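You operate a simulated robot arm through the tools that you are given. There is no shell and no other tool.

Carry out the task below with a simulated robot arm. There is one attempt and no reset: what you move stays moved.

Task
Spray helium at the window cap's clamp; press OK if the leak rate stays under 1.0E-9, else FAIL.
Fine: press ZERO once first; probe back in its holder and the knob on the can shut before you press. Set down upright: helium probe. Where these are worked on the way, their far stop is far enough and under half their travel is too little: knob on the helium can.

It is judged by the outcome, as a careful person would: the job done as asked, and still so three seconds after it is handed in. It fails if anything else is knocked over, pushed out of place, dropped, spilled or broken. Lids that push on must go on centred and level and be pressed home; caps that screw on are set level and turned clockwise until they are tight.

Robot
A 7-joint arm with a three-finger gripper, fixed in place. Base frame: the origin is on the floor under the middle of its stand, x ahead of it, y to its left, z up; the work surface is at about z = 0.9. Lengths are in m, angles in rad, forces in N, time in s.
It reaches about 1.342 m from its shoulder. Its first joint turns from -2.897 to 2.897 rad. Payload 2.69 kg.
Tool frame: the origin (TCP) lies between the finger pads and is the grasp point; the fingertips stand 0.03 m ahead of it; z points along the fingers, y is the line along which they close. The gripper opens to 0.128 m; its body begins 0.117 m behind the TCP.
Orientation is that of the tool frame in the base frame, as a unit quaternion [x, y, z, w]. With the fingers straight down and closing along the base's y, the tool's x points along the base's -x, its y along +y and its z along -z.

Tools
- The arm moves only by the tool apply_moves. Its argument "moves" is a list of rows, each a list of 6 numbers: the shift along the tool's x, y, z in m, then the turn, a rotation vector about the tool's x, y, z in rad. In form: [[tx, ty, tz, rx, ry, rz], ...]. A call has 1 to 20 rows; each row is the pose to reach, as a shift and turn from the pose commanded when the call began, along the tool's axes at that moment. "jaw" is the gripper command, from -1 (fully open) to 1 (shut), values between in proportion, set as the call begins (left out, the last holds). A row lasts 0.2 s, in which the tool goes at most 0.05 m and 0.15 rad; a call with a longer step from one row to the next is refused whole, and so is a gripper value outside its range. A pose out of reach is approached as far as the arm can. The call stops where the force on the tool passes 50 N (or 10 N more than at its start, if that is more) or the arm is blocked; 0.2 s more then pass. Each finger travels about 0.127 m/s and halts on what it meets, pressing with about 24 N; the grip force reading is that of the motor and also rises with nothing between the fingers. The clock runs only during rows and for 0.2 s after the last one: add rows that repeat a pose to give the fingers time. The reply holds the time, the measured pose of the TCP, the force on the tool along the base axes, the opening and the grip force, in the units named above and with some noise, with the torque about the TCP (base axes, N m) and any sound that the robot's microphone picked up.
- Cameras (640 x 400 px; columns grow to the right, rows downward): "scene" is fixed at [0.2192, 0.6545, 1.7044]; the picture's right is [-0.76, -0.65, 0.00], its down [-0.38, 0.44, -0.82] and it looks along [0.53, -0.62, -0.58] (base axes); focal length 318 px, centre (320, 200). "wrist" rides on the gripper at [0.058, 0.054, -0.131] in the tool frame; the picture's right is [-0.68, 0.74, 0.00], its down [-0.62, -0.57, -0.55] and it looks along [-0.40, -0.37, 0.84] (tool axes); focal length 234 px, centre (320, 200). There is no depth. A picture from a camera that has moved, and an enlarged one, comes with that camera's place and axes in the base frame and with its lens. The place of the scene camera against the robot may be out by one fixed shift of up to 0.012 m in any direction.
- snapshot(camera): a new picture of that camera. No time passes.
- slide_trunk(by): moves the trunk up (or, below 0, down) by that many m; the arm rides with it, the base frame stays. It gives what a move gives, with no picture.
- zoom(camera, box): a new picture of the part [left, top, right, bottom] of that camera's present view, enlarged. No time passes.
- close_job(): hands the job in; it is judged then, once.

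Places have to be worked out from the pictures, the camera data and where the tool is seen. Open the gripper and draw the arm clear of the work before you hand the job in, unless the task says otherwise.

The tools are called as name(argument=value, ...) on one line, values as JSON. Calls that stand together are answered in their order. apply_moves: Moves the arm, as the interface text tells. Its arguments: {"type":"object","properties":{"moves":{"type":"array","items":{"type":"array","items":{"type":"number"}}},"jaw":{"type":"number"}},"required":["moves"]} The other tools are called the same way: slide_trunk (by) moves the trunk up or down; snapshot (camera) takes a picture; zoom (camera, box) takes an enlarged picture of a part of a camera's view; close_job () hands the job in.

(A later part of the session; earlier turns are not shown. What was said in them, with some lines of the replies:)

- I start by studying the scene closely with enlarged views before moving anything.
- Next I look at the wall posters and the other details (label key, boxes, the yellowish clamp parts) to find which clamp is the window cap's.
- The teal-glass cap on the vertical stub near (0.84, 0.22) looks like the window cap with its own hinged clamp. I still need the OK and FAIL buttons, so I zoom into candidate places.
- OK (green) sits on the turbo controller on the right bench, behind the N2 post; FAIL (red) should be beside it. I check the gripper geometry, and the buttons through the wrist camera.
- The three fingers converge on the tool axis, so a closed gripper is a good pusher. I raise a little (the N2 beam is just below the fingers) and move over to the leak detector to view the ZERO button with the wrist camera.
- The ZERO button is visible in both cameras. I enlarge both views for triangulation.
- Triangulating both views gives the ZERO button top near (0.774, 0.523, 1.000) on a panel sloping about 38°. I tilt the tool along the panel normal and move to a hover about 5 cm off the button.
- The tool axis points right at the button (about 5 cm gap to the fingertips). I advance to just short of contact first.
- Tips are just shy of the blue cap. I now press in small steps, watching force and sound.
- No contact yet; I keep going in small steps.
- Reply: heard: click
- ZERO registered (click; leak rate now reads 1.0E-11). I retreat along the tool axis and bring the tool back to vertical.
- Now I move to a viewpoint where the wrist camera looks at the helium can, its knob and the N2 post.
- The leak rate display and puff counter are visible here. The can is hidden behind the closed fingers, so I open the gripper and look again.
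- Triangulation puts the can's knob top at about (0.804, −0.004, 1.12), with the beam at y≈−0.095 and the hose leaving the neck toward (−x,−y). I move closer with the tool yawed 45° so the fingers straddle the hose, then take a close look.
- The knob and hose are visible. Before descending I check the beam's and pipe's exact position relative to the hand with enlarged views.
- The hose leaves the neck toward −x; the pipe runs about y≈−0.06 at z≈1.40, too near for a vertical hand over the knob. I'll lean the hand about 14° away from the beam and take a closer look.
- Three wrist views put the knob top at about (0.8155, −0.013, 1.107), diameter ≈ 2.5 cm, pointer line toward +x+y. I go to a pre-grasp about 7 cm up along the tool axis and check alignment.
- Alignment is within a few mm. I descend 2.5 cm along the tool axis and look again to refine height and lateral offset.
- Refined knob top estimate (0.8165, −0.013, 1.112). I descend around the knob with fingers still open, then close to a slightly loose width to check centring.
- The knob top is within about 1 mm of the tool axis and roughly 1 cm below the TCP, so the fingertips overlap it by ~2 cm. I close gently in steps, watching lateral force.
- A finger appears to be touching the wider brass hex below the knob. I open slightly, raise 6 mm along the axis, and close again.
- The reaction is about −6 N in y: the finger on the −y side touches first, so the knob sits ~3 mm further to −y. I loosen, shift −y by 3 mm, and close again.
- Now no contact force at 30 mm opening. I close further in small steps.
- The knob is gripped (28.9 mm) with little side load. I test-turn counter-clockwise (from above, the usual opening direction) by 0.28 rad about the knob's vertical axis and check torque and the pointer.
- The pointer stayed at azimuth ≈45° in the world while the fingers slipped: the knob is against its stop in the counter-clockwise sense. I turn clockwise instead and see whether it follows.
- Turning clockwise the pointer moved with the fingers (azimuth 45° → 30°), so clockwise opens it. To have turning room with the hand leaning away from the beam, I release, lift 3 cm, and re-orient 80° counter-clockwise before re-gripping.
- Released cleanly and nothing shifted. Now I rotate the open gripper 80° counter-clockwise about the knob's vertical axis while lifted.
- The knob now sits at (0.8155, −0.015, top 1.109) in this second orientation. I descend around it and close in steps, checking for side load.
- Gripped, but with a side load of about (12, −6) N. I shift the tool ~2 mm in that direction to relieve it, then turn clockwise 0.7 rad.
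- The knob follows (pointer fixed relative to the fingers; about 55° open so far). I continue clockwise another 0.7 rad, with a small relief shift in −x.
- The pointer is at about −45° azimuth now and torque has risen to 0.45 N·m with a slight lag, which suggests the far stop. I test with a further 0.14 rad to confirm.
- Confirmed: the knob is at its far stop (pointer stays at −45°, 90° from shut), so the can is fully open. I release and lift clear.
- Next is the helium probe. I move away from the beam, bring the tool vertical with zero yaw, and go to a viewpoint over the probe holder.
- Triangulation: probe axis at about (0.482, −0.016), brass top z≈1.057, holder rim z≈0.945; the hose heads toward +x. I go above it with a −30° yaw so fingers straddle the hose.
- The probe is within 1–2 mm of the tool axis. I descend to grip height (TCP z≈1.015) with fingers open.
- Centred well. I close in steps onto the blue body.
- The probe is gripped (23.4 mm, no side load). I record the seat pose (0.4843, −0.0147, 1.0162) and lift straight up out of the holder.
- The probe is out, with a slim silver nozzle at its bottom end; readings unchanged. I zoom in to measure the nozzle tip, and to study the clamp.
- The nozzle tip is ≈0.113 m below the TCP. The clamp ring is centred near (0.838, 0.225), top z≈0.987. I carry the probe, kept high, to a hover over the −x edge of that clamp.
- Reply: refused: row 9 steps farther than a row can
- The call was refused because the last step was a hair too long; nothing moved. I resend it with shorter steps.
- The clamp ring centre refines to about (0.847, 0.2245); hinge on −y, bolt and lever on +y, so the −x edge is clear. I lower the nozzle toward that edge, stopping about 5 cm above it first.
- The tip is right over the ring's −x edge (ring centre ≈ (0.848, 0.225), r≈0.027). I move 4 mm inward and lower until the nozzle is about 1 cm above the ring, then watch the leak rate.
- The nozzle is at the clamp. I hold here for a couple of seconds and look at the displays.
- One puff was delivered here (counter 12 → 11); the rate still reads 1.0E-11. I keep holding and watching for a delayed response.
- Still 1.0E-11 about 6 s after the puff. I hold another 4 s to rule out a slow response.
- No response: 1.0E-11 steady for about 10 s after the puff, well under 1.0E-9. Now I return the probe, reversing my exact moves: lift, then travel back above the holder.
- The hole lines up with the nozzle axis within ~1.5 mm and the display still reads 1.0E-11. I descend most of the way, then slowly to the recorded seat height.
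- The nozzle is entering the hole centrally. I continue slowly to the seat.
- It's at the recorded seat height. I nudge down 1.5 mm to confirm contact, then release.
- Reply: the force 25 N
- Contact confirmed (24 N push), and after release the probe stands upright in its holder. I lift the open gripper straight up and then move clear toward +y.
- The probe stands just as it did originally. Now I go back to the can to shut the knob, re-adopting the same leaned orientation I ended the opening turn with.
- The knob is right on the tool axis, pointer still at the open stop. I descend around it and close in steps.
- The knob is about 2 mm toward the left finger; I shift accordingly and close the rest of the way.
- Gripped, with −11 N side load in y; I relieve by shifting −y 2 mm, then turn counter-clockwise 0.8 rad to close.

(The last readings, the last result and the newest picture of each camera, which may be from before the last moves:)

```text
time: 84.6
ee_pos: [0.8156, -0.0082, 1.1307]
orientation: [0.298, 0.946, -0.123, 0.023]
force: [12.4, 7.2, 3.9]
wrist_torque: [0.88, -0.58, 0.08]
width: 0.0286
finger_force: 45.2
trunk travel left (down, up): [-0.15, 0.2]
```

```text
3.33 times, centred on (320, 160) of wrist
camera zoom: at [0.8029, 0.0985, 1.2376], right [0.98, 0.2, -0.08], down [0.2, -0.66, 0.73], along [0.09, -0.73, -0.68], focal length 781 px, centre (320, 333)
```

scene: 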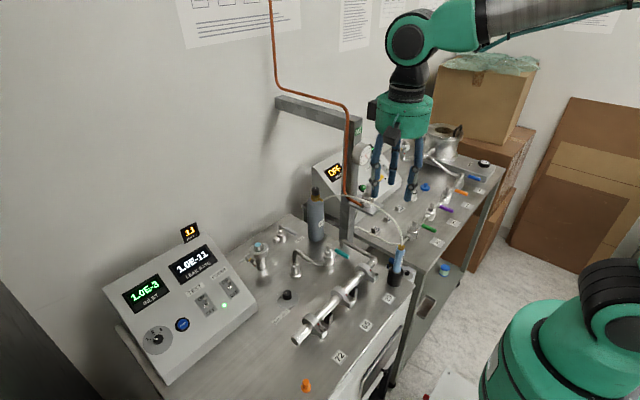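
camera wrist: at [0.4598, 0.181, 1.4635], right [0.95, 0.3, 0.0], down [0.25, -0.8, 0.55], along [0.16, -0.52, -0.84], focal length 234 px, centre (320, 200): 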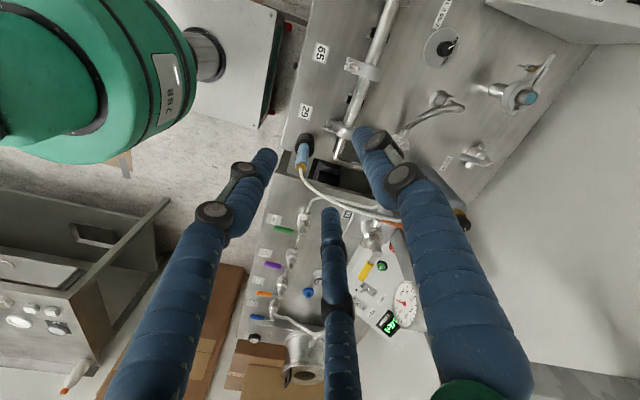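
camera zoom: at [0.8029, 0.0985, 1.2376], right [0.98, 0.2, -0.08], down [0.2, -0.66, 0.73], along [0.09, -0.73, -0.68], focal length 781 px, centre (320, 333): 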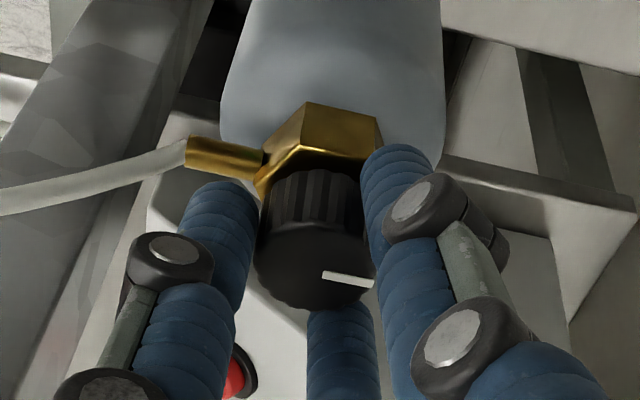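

The knob is following (pointer fixed relative to the fingers). I relieve the side load and turn a further 0.8 rad counter-clockwise to reach the shut stop.

apply_moves(moves=[[0.0, 0.0007, -0.0001, -0.0093, -0.0175, -0.0775], [-0.0001, 0.0013, -0.0003, -0.0186, -0.0349, -0.155], [0.0004, 0.0009, -0.0003, -0.0279, -0.0524, -0.2325], [0.0008, 0.0005, -0.0002, -0.0372, -0.0699, -0.31], [0.0012, 0.0001, -0.0002, -0.0465, -0.0874, -0.3876], [0.0016, -0.0004, -0.0001, -0.0558, -0.1048, -0.4651], [0.0019, -0.0009, 0.0, -0.0651, -0.1223, -0.5426], [0.0022, -0.0014, 0.0001, -0.0744, -0.1398, -0.6201], [0.0024, -0.0019, 0.0001, -0.0837, -0.1572, -0.6976], [0.0026, -0.0025, 0.0003, -0.093, -0.1747, -0.7751]], jaw=0.65)

zoom(camera="wrist", box=[250, 100, 390, 220])

zoom(camera="scene", box=[230, 80, 390, 240])

```text
time: 86.8
ee_pos: [0.812, -0.0086, 1.13]
orientation: [-0.092, 0.988, -0.103, 0.069]
force: [3.6, -3.8, 0.9]
wrist_torque: [0.32, 0.36, -0.49]
width: 0.0284
finger_force: 45.2
trunk travel left (down, up): [-0.15, 0.2]
```

```text
3.33 times, centred on (320, 160) of wrist
camera zoom: at [0.7253, 0.0557, 1.2378], right [0.53, 0.84, -0.08], down [0.61, -0.32, 0.73], along [0.58, -0.44, -0.68], focal length 781 px, centre (320, 333)
```

zoom: 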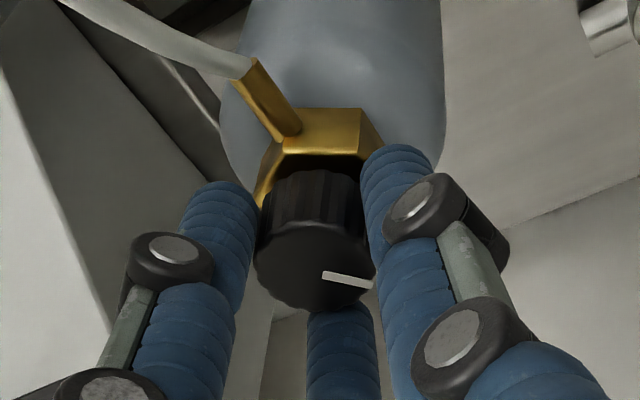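

```text
2.50 times, centred on (310, 160) of scene
camera zoom: at [0.2192, 0.6545, 1.7044], right [-0.76, -0.65, 0.0], down [-0.38, 0.44, -0.82], along [0.53, -0.62, -0.58], focal length 795 px, centre (345, 300)
```

zoom: 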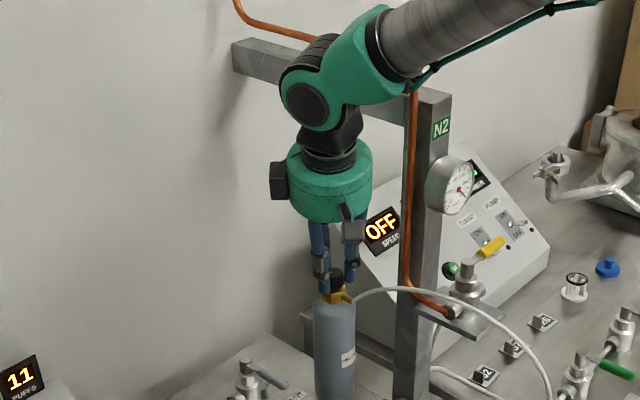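

The pointer is back at azimuth ≈44° and torque rose to −0.49 N·m, so the shut stop is being reached. A further 0.14 rad makes sure.

apply_moves(moves=[[0.0002, -0.0004, 0.0, -0.0081, -0.0153, -0.0678], [0.0003, -0.0008, 0.0, -0.0163, -0.0306, -0.1356]], jaw=0.65)

zoom(camera="wrist", box=[250, 100, 390, 220])

```text
time: 87.4
ee_pos: [0.8099, -0.0094, 1.1293]
orientation: [-0.161, 0.979, -0.099, 0.076]
force: [-2.5, -1.1, 1.5]
wrist_torque: [-0.05, 0.17, -0.67]
width: 0.0288
finger_force: 45.1
trunk travel left (down, up): [-0.15, 0.2]
```

```text
3.33 times, centred on (320, 160) of wrist
camera zoom: at [0.7163, 0.0425, 1.238], right [0.41, 0.91, -0.08], down [0.65, -0.23, 0.73], along [0.64, -0.35, -0.68], focal length 781 px, centre (320, 333)
```

zoom: 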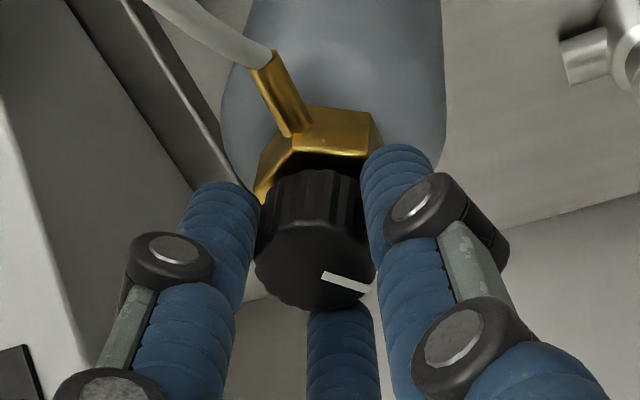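

The knob is firmly at its shut stop (pointer ≈43–44°, same as at the start; fingers slipped at 0.67 N·m). I release and lift off.

apply_moves(moves=[[0, 0, 0, 0, 0, 0], [0, 0, 0, 0, 0, 0], [0, 0, -0.02, 0, 0, 0], [0, 0, -0.05, 0, 0, 0], [0, 0, -0.09, 0, 0, 0], [0, 0, -0.13, 0, 0, 0], [0, 0, -0.13, 0, 0, 0]], jaw=0.25)

zoom(camera="wrist", box=[250, 60, 390, 180])

snapshot(camera="scene")

```text
time: 89.0
ee_pos: [0.7868, 0.0113, 1.2568]
orientation: [-0.163, 0.979, -0.099, 0.076]
force: [-0.6, 0.2, 0.6]
wrist_torque: [-0.02, -0.05, 0.03]
width: 0.048
finger_force: 0.1
trunk travel left (down, up): [-0.15, 0.2]
```

```text
3.33 times, centred on (320, 120) of wrist
camera zoom: at [0.6914, 0.0637, 1.3638], right [0.41, 0.91, -0.08], down [0.65, -0.23, 0.73], along [0.64, -0.35, -0.68], focal length 781 px, centre (320, 467)
```

zoom: 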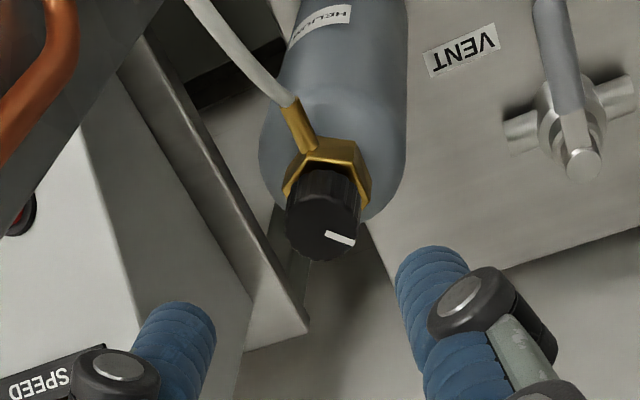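

```text
taken
```

scene: 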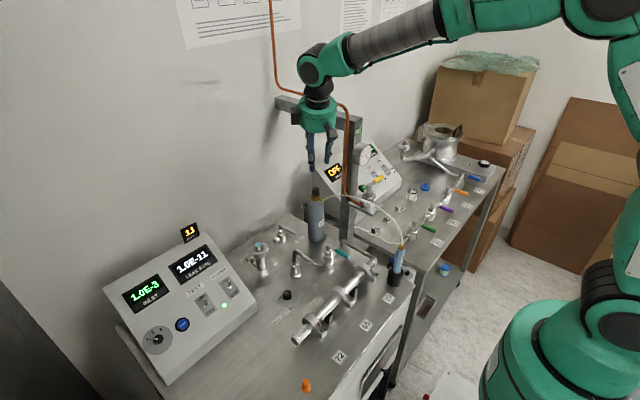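

zoom(camera="scene", box=[295, 175, 345, 225])

zoom(camera="scene", box=[310, 120, 430, 230])

```text
8.00 times, centred on (320, 200) of scene
camera zoom: at [0.2192, 0.6545, 1.7044], right [-0.76, -0.65, 0.0], down [-0.38, 0.44, -0.82], along [0.53, -0.62, -0.58], focal length 2543 px, centre (320, 200)
```

zoom: 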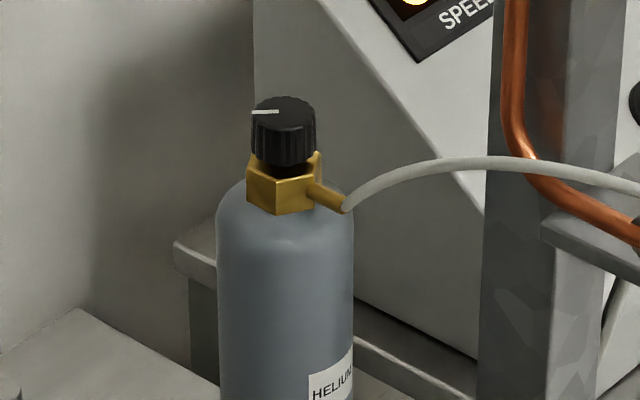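

```text
3.64 times, centred on (370, 175) of scene
camera zoom: at [0.2192, 0.6545, 1.7044], right [-0.76, -0.65, 0.0], down [-0.38, 0.44, -0.82], along [0.53, -0.62, -0.58], focal length 1156 px, centre (138, 291)
```

zoom: 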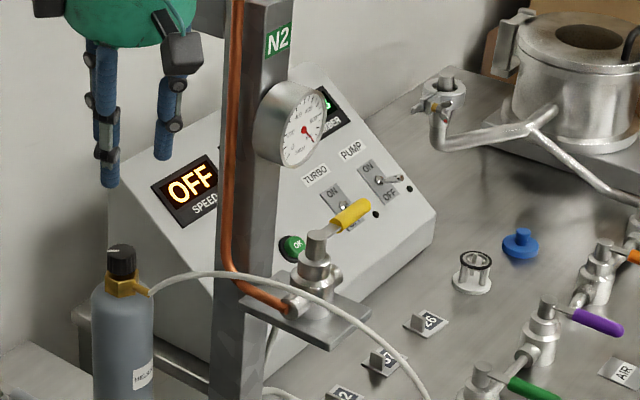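

The knob pointer is back exactly where it was at the start, puffs 11, leak rate 1.0E-11 → verdict OK. I back away around the post with the gripper closing, returning the tool to vertical.

apply_moves(moves=[[-0.0061, 0.0357, -0.028, 0, 0, 0], [-0.0029, 0.0746, -0.0578, 0, 0, 0], [0.0261, 0.1018, -0.0829, -0.0333, 0.0254, 0.0541], [0.0596, 0.1237, -0.1053, -0.0665, 0.0508, 0.1082], [0.0962, 0.1405, -0.1258, -0.0998, 0.0763, 0.1624], [0.1388, 0.1472, -0.1427, -0.1331, 0.1017, 0.2165], [0.182, 0.1437, -0.1575, -0.1663, 0.1271, 0.2706], [0.2289, 0.1382, -0.1618, -0.1996, 0.1525, 0.3247], [0.2669, 0.1193, -0.1621, -0.1996, 0.1525, 0.3247], [0.2669, 0.1193, -0.1621, -0.1996, 0.1525, 0.3247]], jaw=1.0)

snapshot(camera="wrist")

snapshot(camera="scene")

```text
time: 91.2
ee_pos: [0.4725, 0.0596, 1.3554]
orientation: [0.0, 1.0, 0.0, 0.0]
force: [-0.4, 0.2, 0.1]
wrist_torque: [0.05, -0.06, 0.01]
width: 0.002
finger_force: 23.6
trunk travel left (down, up): [-0.15, 0.2]
```

```text
taken
camera wrist: at [0.4134, 0.1131, 1.4862], right [0.68, 0.74, 0.0], down [0.62, -0.57, 0.55], along [0.4, -0.37, -0.84], focal length 234 px, centre (320, 200)
```

wrist: 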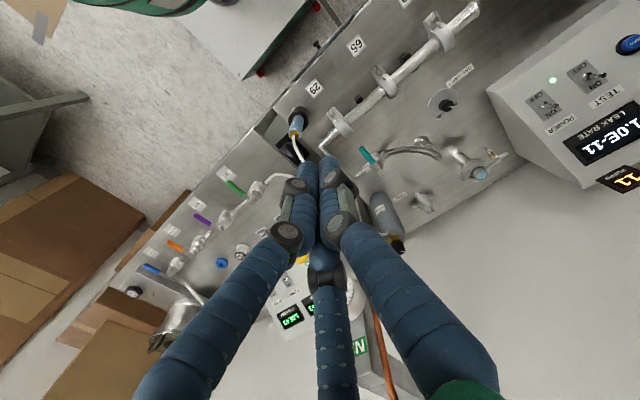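

```text
taken
```

scene: 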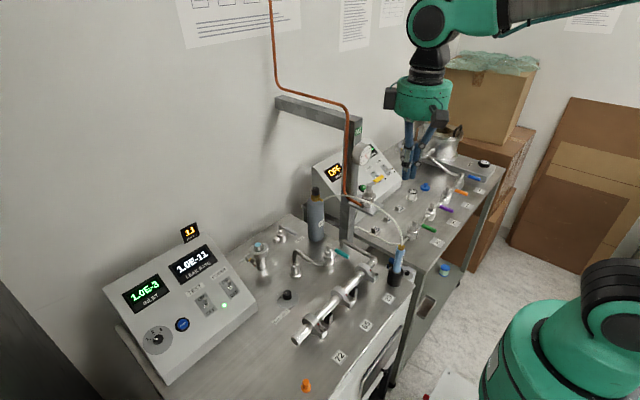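

Displays unchanged (1.0E-11, 11 puffs). Now I move across to the −y side of the post to view the OK and FAIL buttons.

apply_moves(moves=[[-0.004, -0.045, 0, 0, 0, 0], [-0.008, -0.09, 0, 0, 0, 0], [-0.012, -0.135, 0, 0, 0, 0], [-0.016, -0.18, 0, 0, 0, 0], [-0.02, -0.225, 0, 0, 0, 0], [-0.024, -0.27, 0, 0, 0, 0], [-0.03, -0.315, 0, 0, 0, 0], [-0.03, -0.33, 0, 0, 0, 0], [-0.03, -0.33, 0, 0, 0, 0]], jaw=1.0)

snapshot(camera="wrist")

zoom(camera="wrist", box=[320, 110, 520, 260])

snapshot(camera="scene")

```text
time: 93.2
ee_pos: [0.5044, -0.2668, 1.3578]
orientation: [0.0, 1.0, 0.0, 0.001]
force: [-0.1, -0.3, -0.9]
wrist_torque: [0.01, -0.02, 0.01]
width: 0.0019
finger_force: 24.0
trunk travel left (down, up): [-0.15, 0.2]
```

```text
taken
camera wrist: at [0.4445, -0.2142, 1.4884], right [0.68, 0.74, 0.0], down [0.62, -0.57, 0.55], along [0.4, -0.37, -0.84], focal length 234 px, centre (320, 200)
```

wrist: 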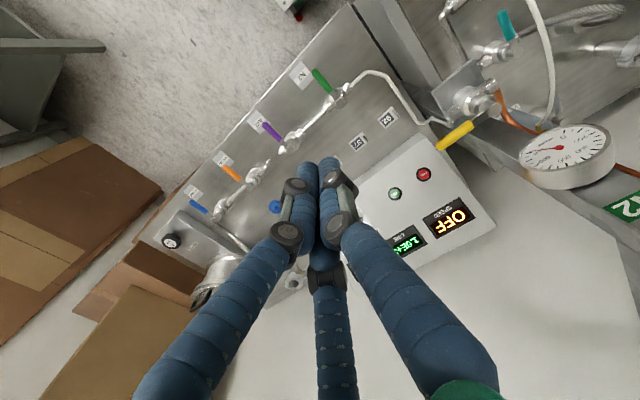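

```text
2.67 times, centred on (420, 185) of wrist
camera zoom: at [0.4445, -0.2142, 1.4884], right [0.68, 0.74, 0.0], down [0.62, -0.57, 0.55], along [0.4, -0.37, -0.84], focal length 624 px, centre (53, 240)
```

zoom: 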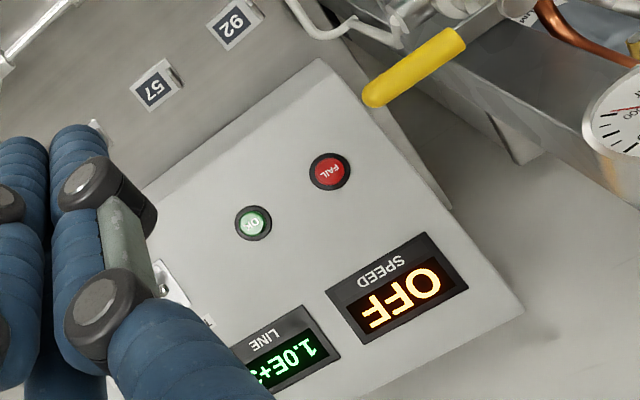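

```text
taken
```

scene: 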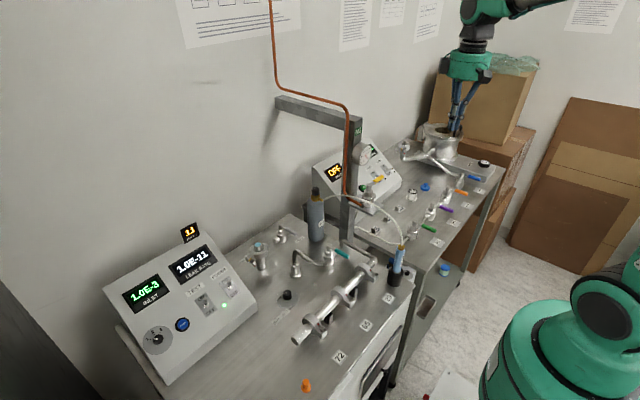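

OK (green) triangulates to (0.793, −0.281, 0.992) consistently across four views; FAIL is 7.6 cm toward +y, and the yellow N2 handle ends near y≈−0.17. I tilt the tool along the panel normal and move to a stand-off on OK's axis.

apply_moves(moves=[[-0.0275, -0.0022, 0.0345, 0, -0.1117, 0], [-0.055, -0.0043, 0.069, 0, -0.2233, 0], [-0.0825, -0.0065, 0.1035, 0, -0.335, 0], [-0.11, -0.0087, 0.138, 0, -0.4467, 0], [-0.1375, -0.0108, 0.1725, 0, -0.5583, 0], [-0.165, -0.013, 0.207, 0, -0.67, 0], [-0.165, -0.013, 0.207, 0, -0.67, 0]], jaw=1.0)

snapshot(camera="wrist")

snapshot(camera="scene")

```text
time: 94.8
ee_pos: [0.6689, -0.2795, 1.1477]
orientation: [0.0, 0.944, 0.0, 0.329]
force: [0.4, -0.1, 0.5]
wrist_torque: [-0.03, 0.03, -0.01]
width: 0.0023
finger_force: 23.6
trunk travel left (down, up): [-0.15, 0.2]
```

```text
taken
camera wrist: at [0.541, -0.2266, 1.2137], right [0.53, 0.74, 0.42], down [0.14, -0.57, 0.81], along [0.84, -0.37, -0.4], focal length 234 px, centre (320, 200)
```

wrist: 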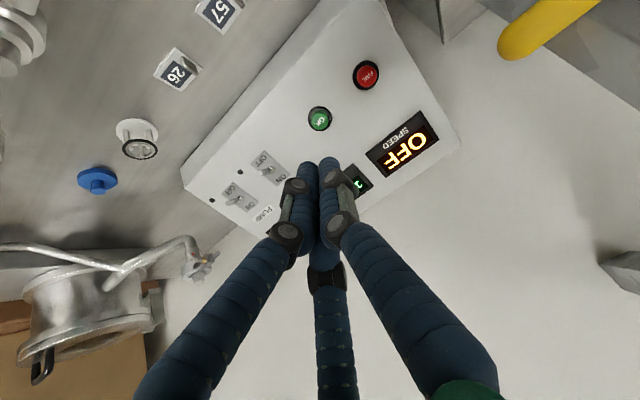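

```text
taken
```

scene: 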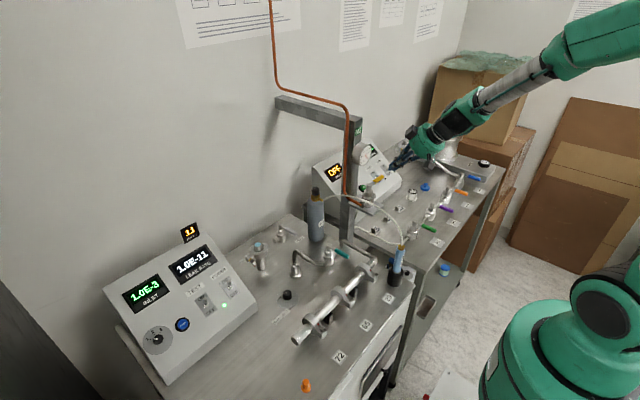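

OK lies right on the tool axis (~0.195 m ahead of the TCP). I advance 12 cm and re-check the alignment.

apply_moves(moves=[[0, 0, 0.035, 0, 0, 0], [0, 0, 0.07, 0, 0, 0], [0, 0, 0.1, 0, 0, 0], [0, 0, 0.12, 0, 0, 0], [0, 0, 0.12, 0, 0, 0]], jaw=1.0)

snapshot(camera="wrist")

zoom(camera="scene", box=[310, 100, 450, 230])

```text
time: 96.0
ee_pos: [0.7433, -0.2811, 1.0549]
orientation: [-0.001, 0.945, 0.0, 0.328]
force: [-0.2, -0.2, -0.4]
wrist_torque: [-0.01, -0.02, 0.0]
width: 0.0021
finger_force: 23.8
trunk travel left (down, up): [-0.15, 0.2]
```

```text
taken
camera wrist: at [0.6143, -0.2279, 1.1208], right [0.53, 0.74, 0.42], down [0.14, -0.57, 0.81], along [0.84, -0.37, -0.4], focal length 234 px, centre (320, 200)
```

wrist: 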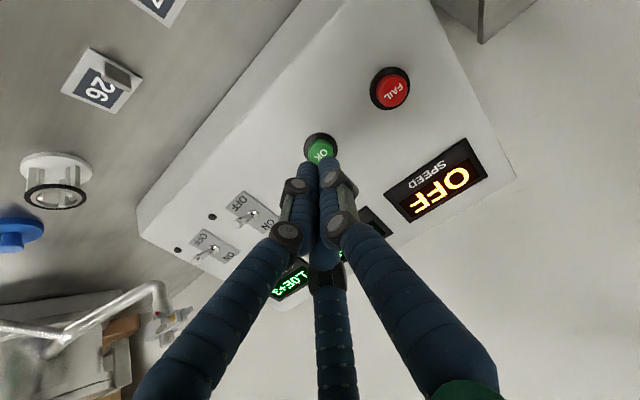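

```text
3.08 times, centred on (380, 165) of scene
camera zoom: at [0.2192, 0.6545, 1.7044], right [-0.76, -0.65, 0.0], down [-0.38, 0.44, -0.82], along [0.53, -0.62, -0.58], focal length 978 px, centre (135, 308)
```

zoom: 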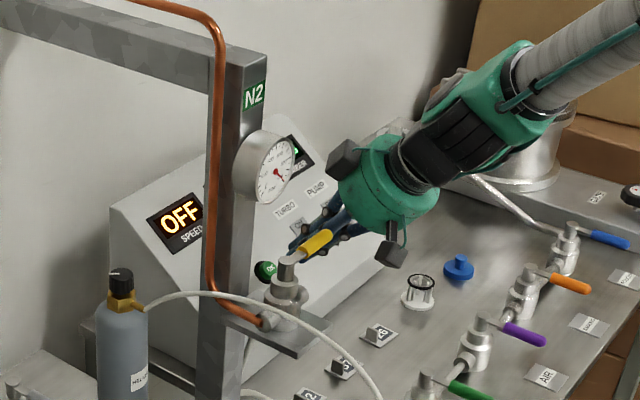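

Aligned as with ZERO. I check the leak display once more and advance to just short of contact.

apply_moves(moves=[[0, 0, 0.015, 0, 0, 0], [0, 0, 0.03, 0, 0, 0], [0, 0, 0.042, 0, 0, 0], [0, 0, 0.047, 0, 0, 0], [0, 0, 0.05, 0, 0, 0]], jaw=1.0)

zoom(camera="scene", box=[100, 190, 300, 320])

zoom(camera="wrist", box=[240, 80, 420, 200])

```text
time: 97.2
ee_pos: [0.7734, -0.2812, 1.0152]
orientation: [0.0, 0.944, 0.0, 0.329]
force: [0.4, 0.2, 1.0]
wrist_torque: [0.01, -0.05, 0.0]
width: 0.0022
finger_force: 24.0
trunk travel left (down, up): [-0.15, 0.2]
```

```text
3.08 times, centred on (200, 255) of scene
camera zoom: at [0.2192, 0.6545, 1.7044], right [-0.76, -0.65, 0.0], down [-0.38, 0.44, -0.82], along [0.53, -0.62, -0.58], focal length 978 px, centre (689, 31)
```

zoom: 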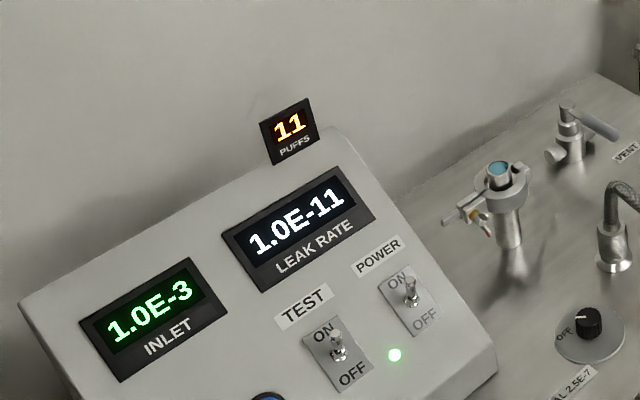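

```text
3.33 times, centred on (330, 140) of wrist
camera zoom: at [0.646, -0.228, 1.0813], right [0.53, 0.74, 0.42], down [0.14, -0.57, 0.81], along [0.84, -0.37, -0.4], focal length 781 px, centre (287, 400)
```

zoom: 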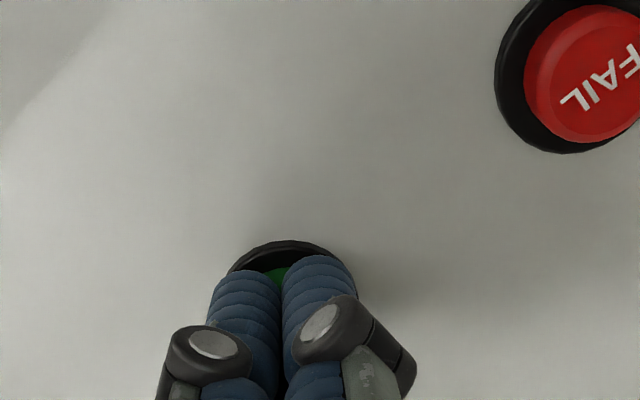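

The leak rate still reads 1.0E-11 (under 1.0E-9), probe is in its holder, knob shut. The fingertips are over the OK button only; I press in small steps.

apply_moves(moves=[[0, 0, 0.002, 0, 0, 0], [0, 0, 0.004, 0, 0, 0], [0, 0, 0.006, 0, 0, 0]], jaw=1.0)

zoom(camera="wrist", box=[240, 80, 420, 200])

```text
time: 98.0
ee_pos: [0.7772, -0.2813, 1.0111]
orientation: [0.0, 0.944, 0.0, 0.329]
force: [-3.9, 0.2, 3.0]
wrist_torque: [-0.01, 0.04, -0.06]
width: 0.002
finger_force: 31.9
trunk travel left (down, up): [-0.15, 0.2]
heard: click
```

```text
3.33 times, centred on (330, 140) of wrist
camera zoom: at [0.6489, -0.2278, 1.0772], right [0.53, 0.74, 0.42], down [0.14, -0.57, 0.81], along [0.84, -0.37, -0.4], focal length 781 px, centre (287, 400)
```

zoom: 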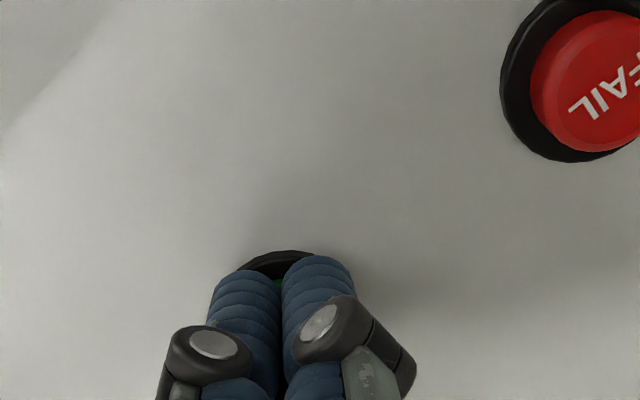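

Click heard: OK pressed. I retreat straight back along the tool axis and check the state.

apply_moves(moves=[[0, 0, -0.03, 0, 0, 0], [0, 0, -0.07, 0, 0, 0], [0, 0, -0.11, 0, 0, 0], [0, 0, -0.15, 0, 0, 0], [0, 0, -0.19, 0, 0, 0], [0, 0, -0.23, 0, 0, 0], [0, 0, -0.27, 0, 0, 0]], jaw=1.0)

snapshot(camera="scene")

snapshot(camera="wrist")

zoom(camera="scene", box=[100, 190, 300, 320])

```text
time: 99.6
ee_pos: [0.6089, -0.281, 1.222]
orientation: [0.0, 0.944, -0.001, 0.329]
force: [0.8, 0.9, 0.4]
wrist_torque: [-0.03, -0.01, -0.01]
width: 0.002
finger_force: 32.0
trunk travel left (down, up): [-0.15, 0.2]
```

```text
taken
```

scene: 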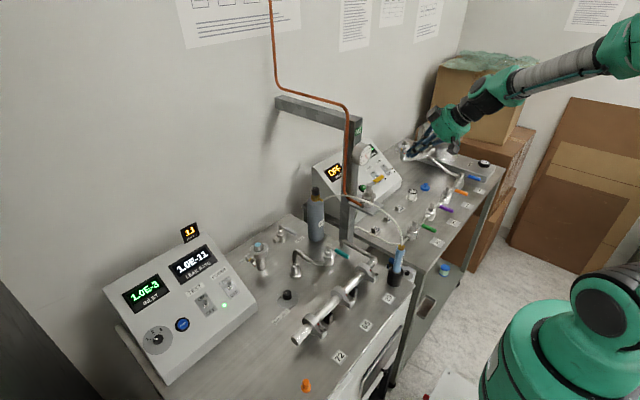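

```text
taken
camera wrist: at [0.4823, -0.2272, 1.288], right [0.53, 0.74, 0.42], down [0.14, -0.57, 0.81], along [0.84, -0.37, -0.41], focal length 234 px, centre (320, 200)
```

wrist: 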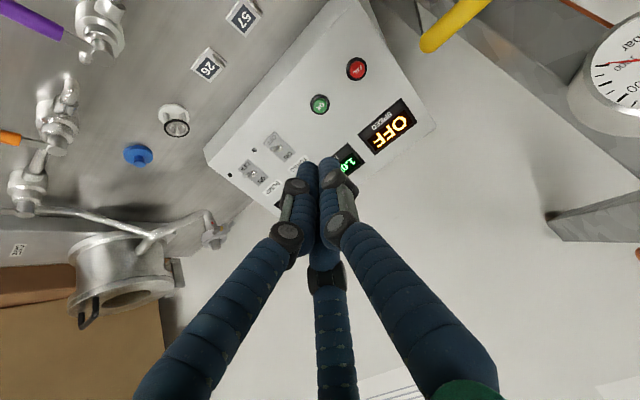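

```text
3.08 times, centred on (200, 255) of scene
camera zoom: at [0.2192, 0.6545, 1.7044], right [-0.76, -0.65, 0.0], down [-0.38, 0.44, -0.82], along [0.53, -0.62, -0.58], focal length 978 px, centre (689, 31)
```

zoom: 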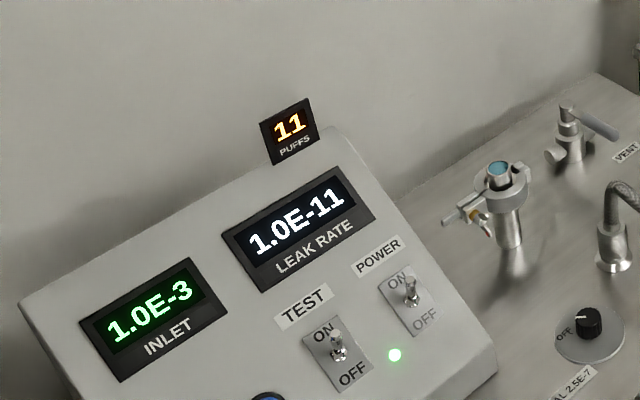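

The job state is good. I raise the arm, return to vertical and open the gripper, drawing clear of the work.

apply_moves(moves=[[-0.0094, 0.01, -0.041, 0, 0.134, 0], [-0.0188, 0.02, -0.082, 0, 0.268, 0], [-0.0283, 0.03, -0.123, 0, 0.402, 0], [-0.0377, 0.04, -0.164, 0, 0.536, 0], [-0.0471, 0.05, -0.205, 0, 0.67, 0], [-0.0471, 0.05, -0.205, 0, 0.67, 0], [-0.0471, 0.05, -0.205, 0, 0.67, 0]], jaw=-1.0)

snapshot(camera="scene")

zoom(camera="scene", box=[280, 160, 440, 300])

snapshot(camera="wrist")

```text
time: 101.2
ee_pos: [0.5196, -0.2316, 1.4112]
orientation: [0.0, 1.0, 0.0, 0.0]
force: [0.6, 0.3, -0.2]
wrist_torque: [0.01, 0.0, -0.02]
width: 0.1279
finger_force: 0.0
trunk travel left (down, up): [-0.15, 0.2]
```

```text
taken
```

scene: 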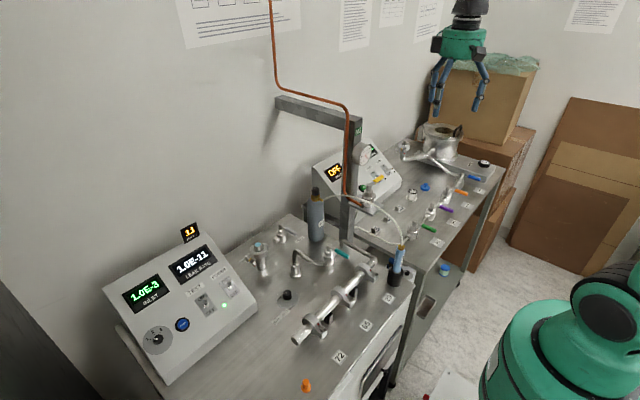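

```text
2.86 times, centred on (360, 230) of scene
camera zoom: at [0.2192, 0.6545, 1.7044], right [-0.76, -0.65, 0.0], down [-0.38, 0.44, -0.82], along [0.53, -0.62, -0.58], focal length 908 px, centre (206, 114)
```

zoom: 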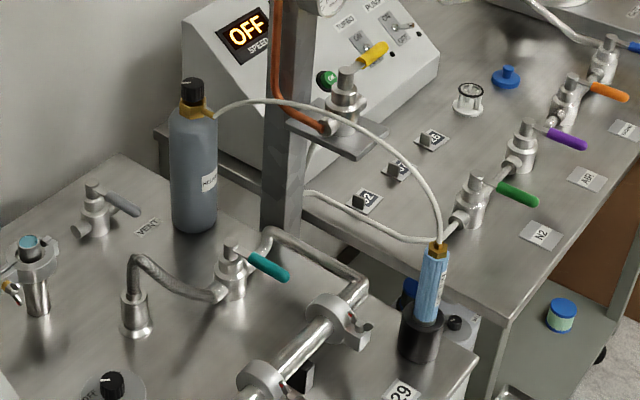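

```text
taken
camera wrist: at [0.4617, -0.1772, 1.5421], right [0.68, 0.74, 0.0], down [0.62, -0.57, 0.55], along [0.4, -0.37, -0.84], focal length 234 px, centre (320, 200)
```

wrist: 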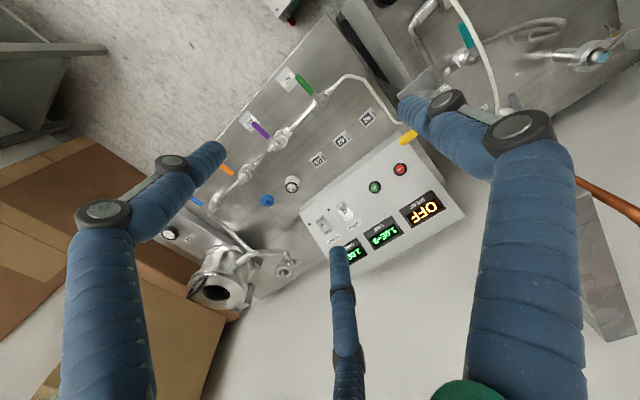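

Everything looks in place; I take one last close look at the turbo panel to be sure no switch was disturbed.

zoom(camera="wrist", box=[290, 140, 470, 270])

zoom(camera="scene", box=[100, 190, 340, 390])

```text
3.08 times, centred on (380, 205) of wrist
camera zoom: at [0.4617, -0.1772, 1.5421], right [0.68, 0.74, 0.0], down [0.62, -0.57, 0.55], along [0.4, -0.37, -0.84], focal length 720 px, centre (135, 185)
```

zoom: 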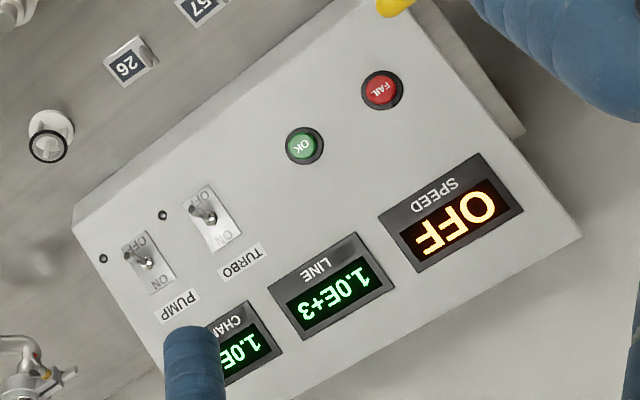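

```text
2.00 times, centred on (220, 290) of scene
camera zoom: at [0.2192, 0.6545, 1.7044], right [-0.76, -0.65, 0.0], down [-0.38, 0.44, -0.82], along [0.53, -0.62, -0.58], focal length 636 px, centre (520, 20)
```

zoom: 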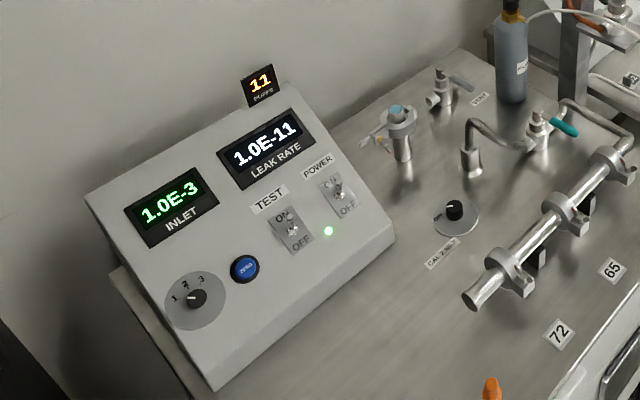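

All is in order: ZERO was pressed once, a puff was sprayed at the window cap's clamp with the rate staying at 1.0E-11, the probe is upright in its holder, the knob is shut, and OK has been pressed. The arm is clear with the gripper open, so I hand the job in.

close_job()

```text
The job is handed in.
```

I sprayed the window cap's clamp with helium, the leak rate stayed well under 1.0E-9, and I pressed OK. The job is handed in.

- **ZERO:** pressed once at the start. It clicked and the reading dropped from 2.0E-10 to 1.0E-11.
- **Spray:** I turned the can's knob to its far stop and held the probe nozzle about 1 cm above the clamp ring. The counter showed one puff delivered (12 to 11).
- **Leak rate:** it read 1.0E-11 in every check I made. I held the probe there for about 10 s after the puff and kept checking the display until after pressing OK.
- **Probe and knob:** the probe is back upright in its holder and the knob is turned back to its shut stop. Both were done before I pressed OK.
- **OK button:** pressed once, and it clicked.

The final pictures showed nothing displaced and no switches changed. The gripper is open and the arm is clear of the work.

I took the teal-glass cap next to the leak detector to be the window cap. The teal-handled valve on the bench looked closed and I left it alone, because it appears to isolate only the numbered clamps.
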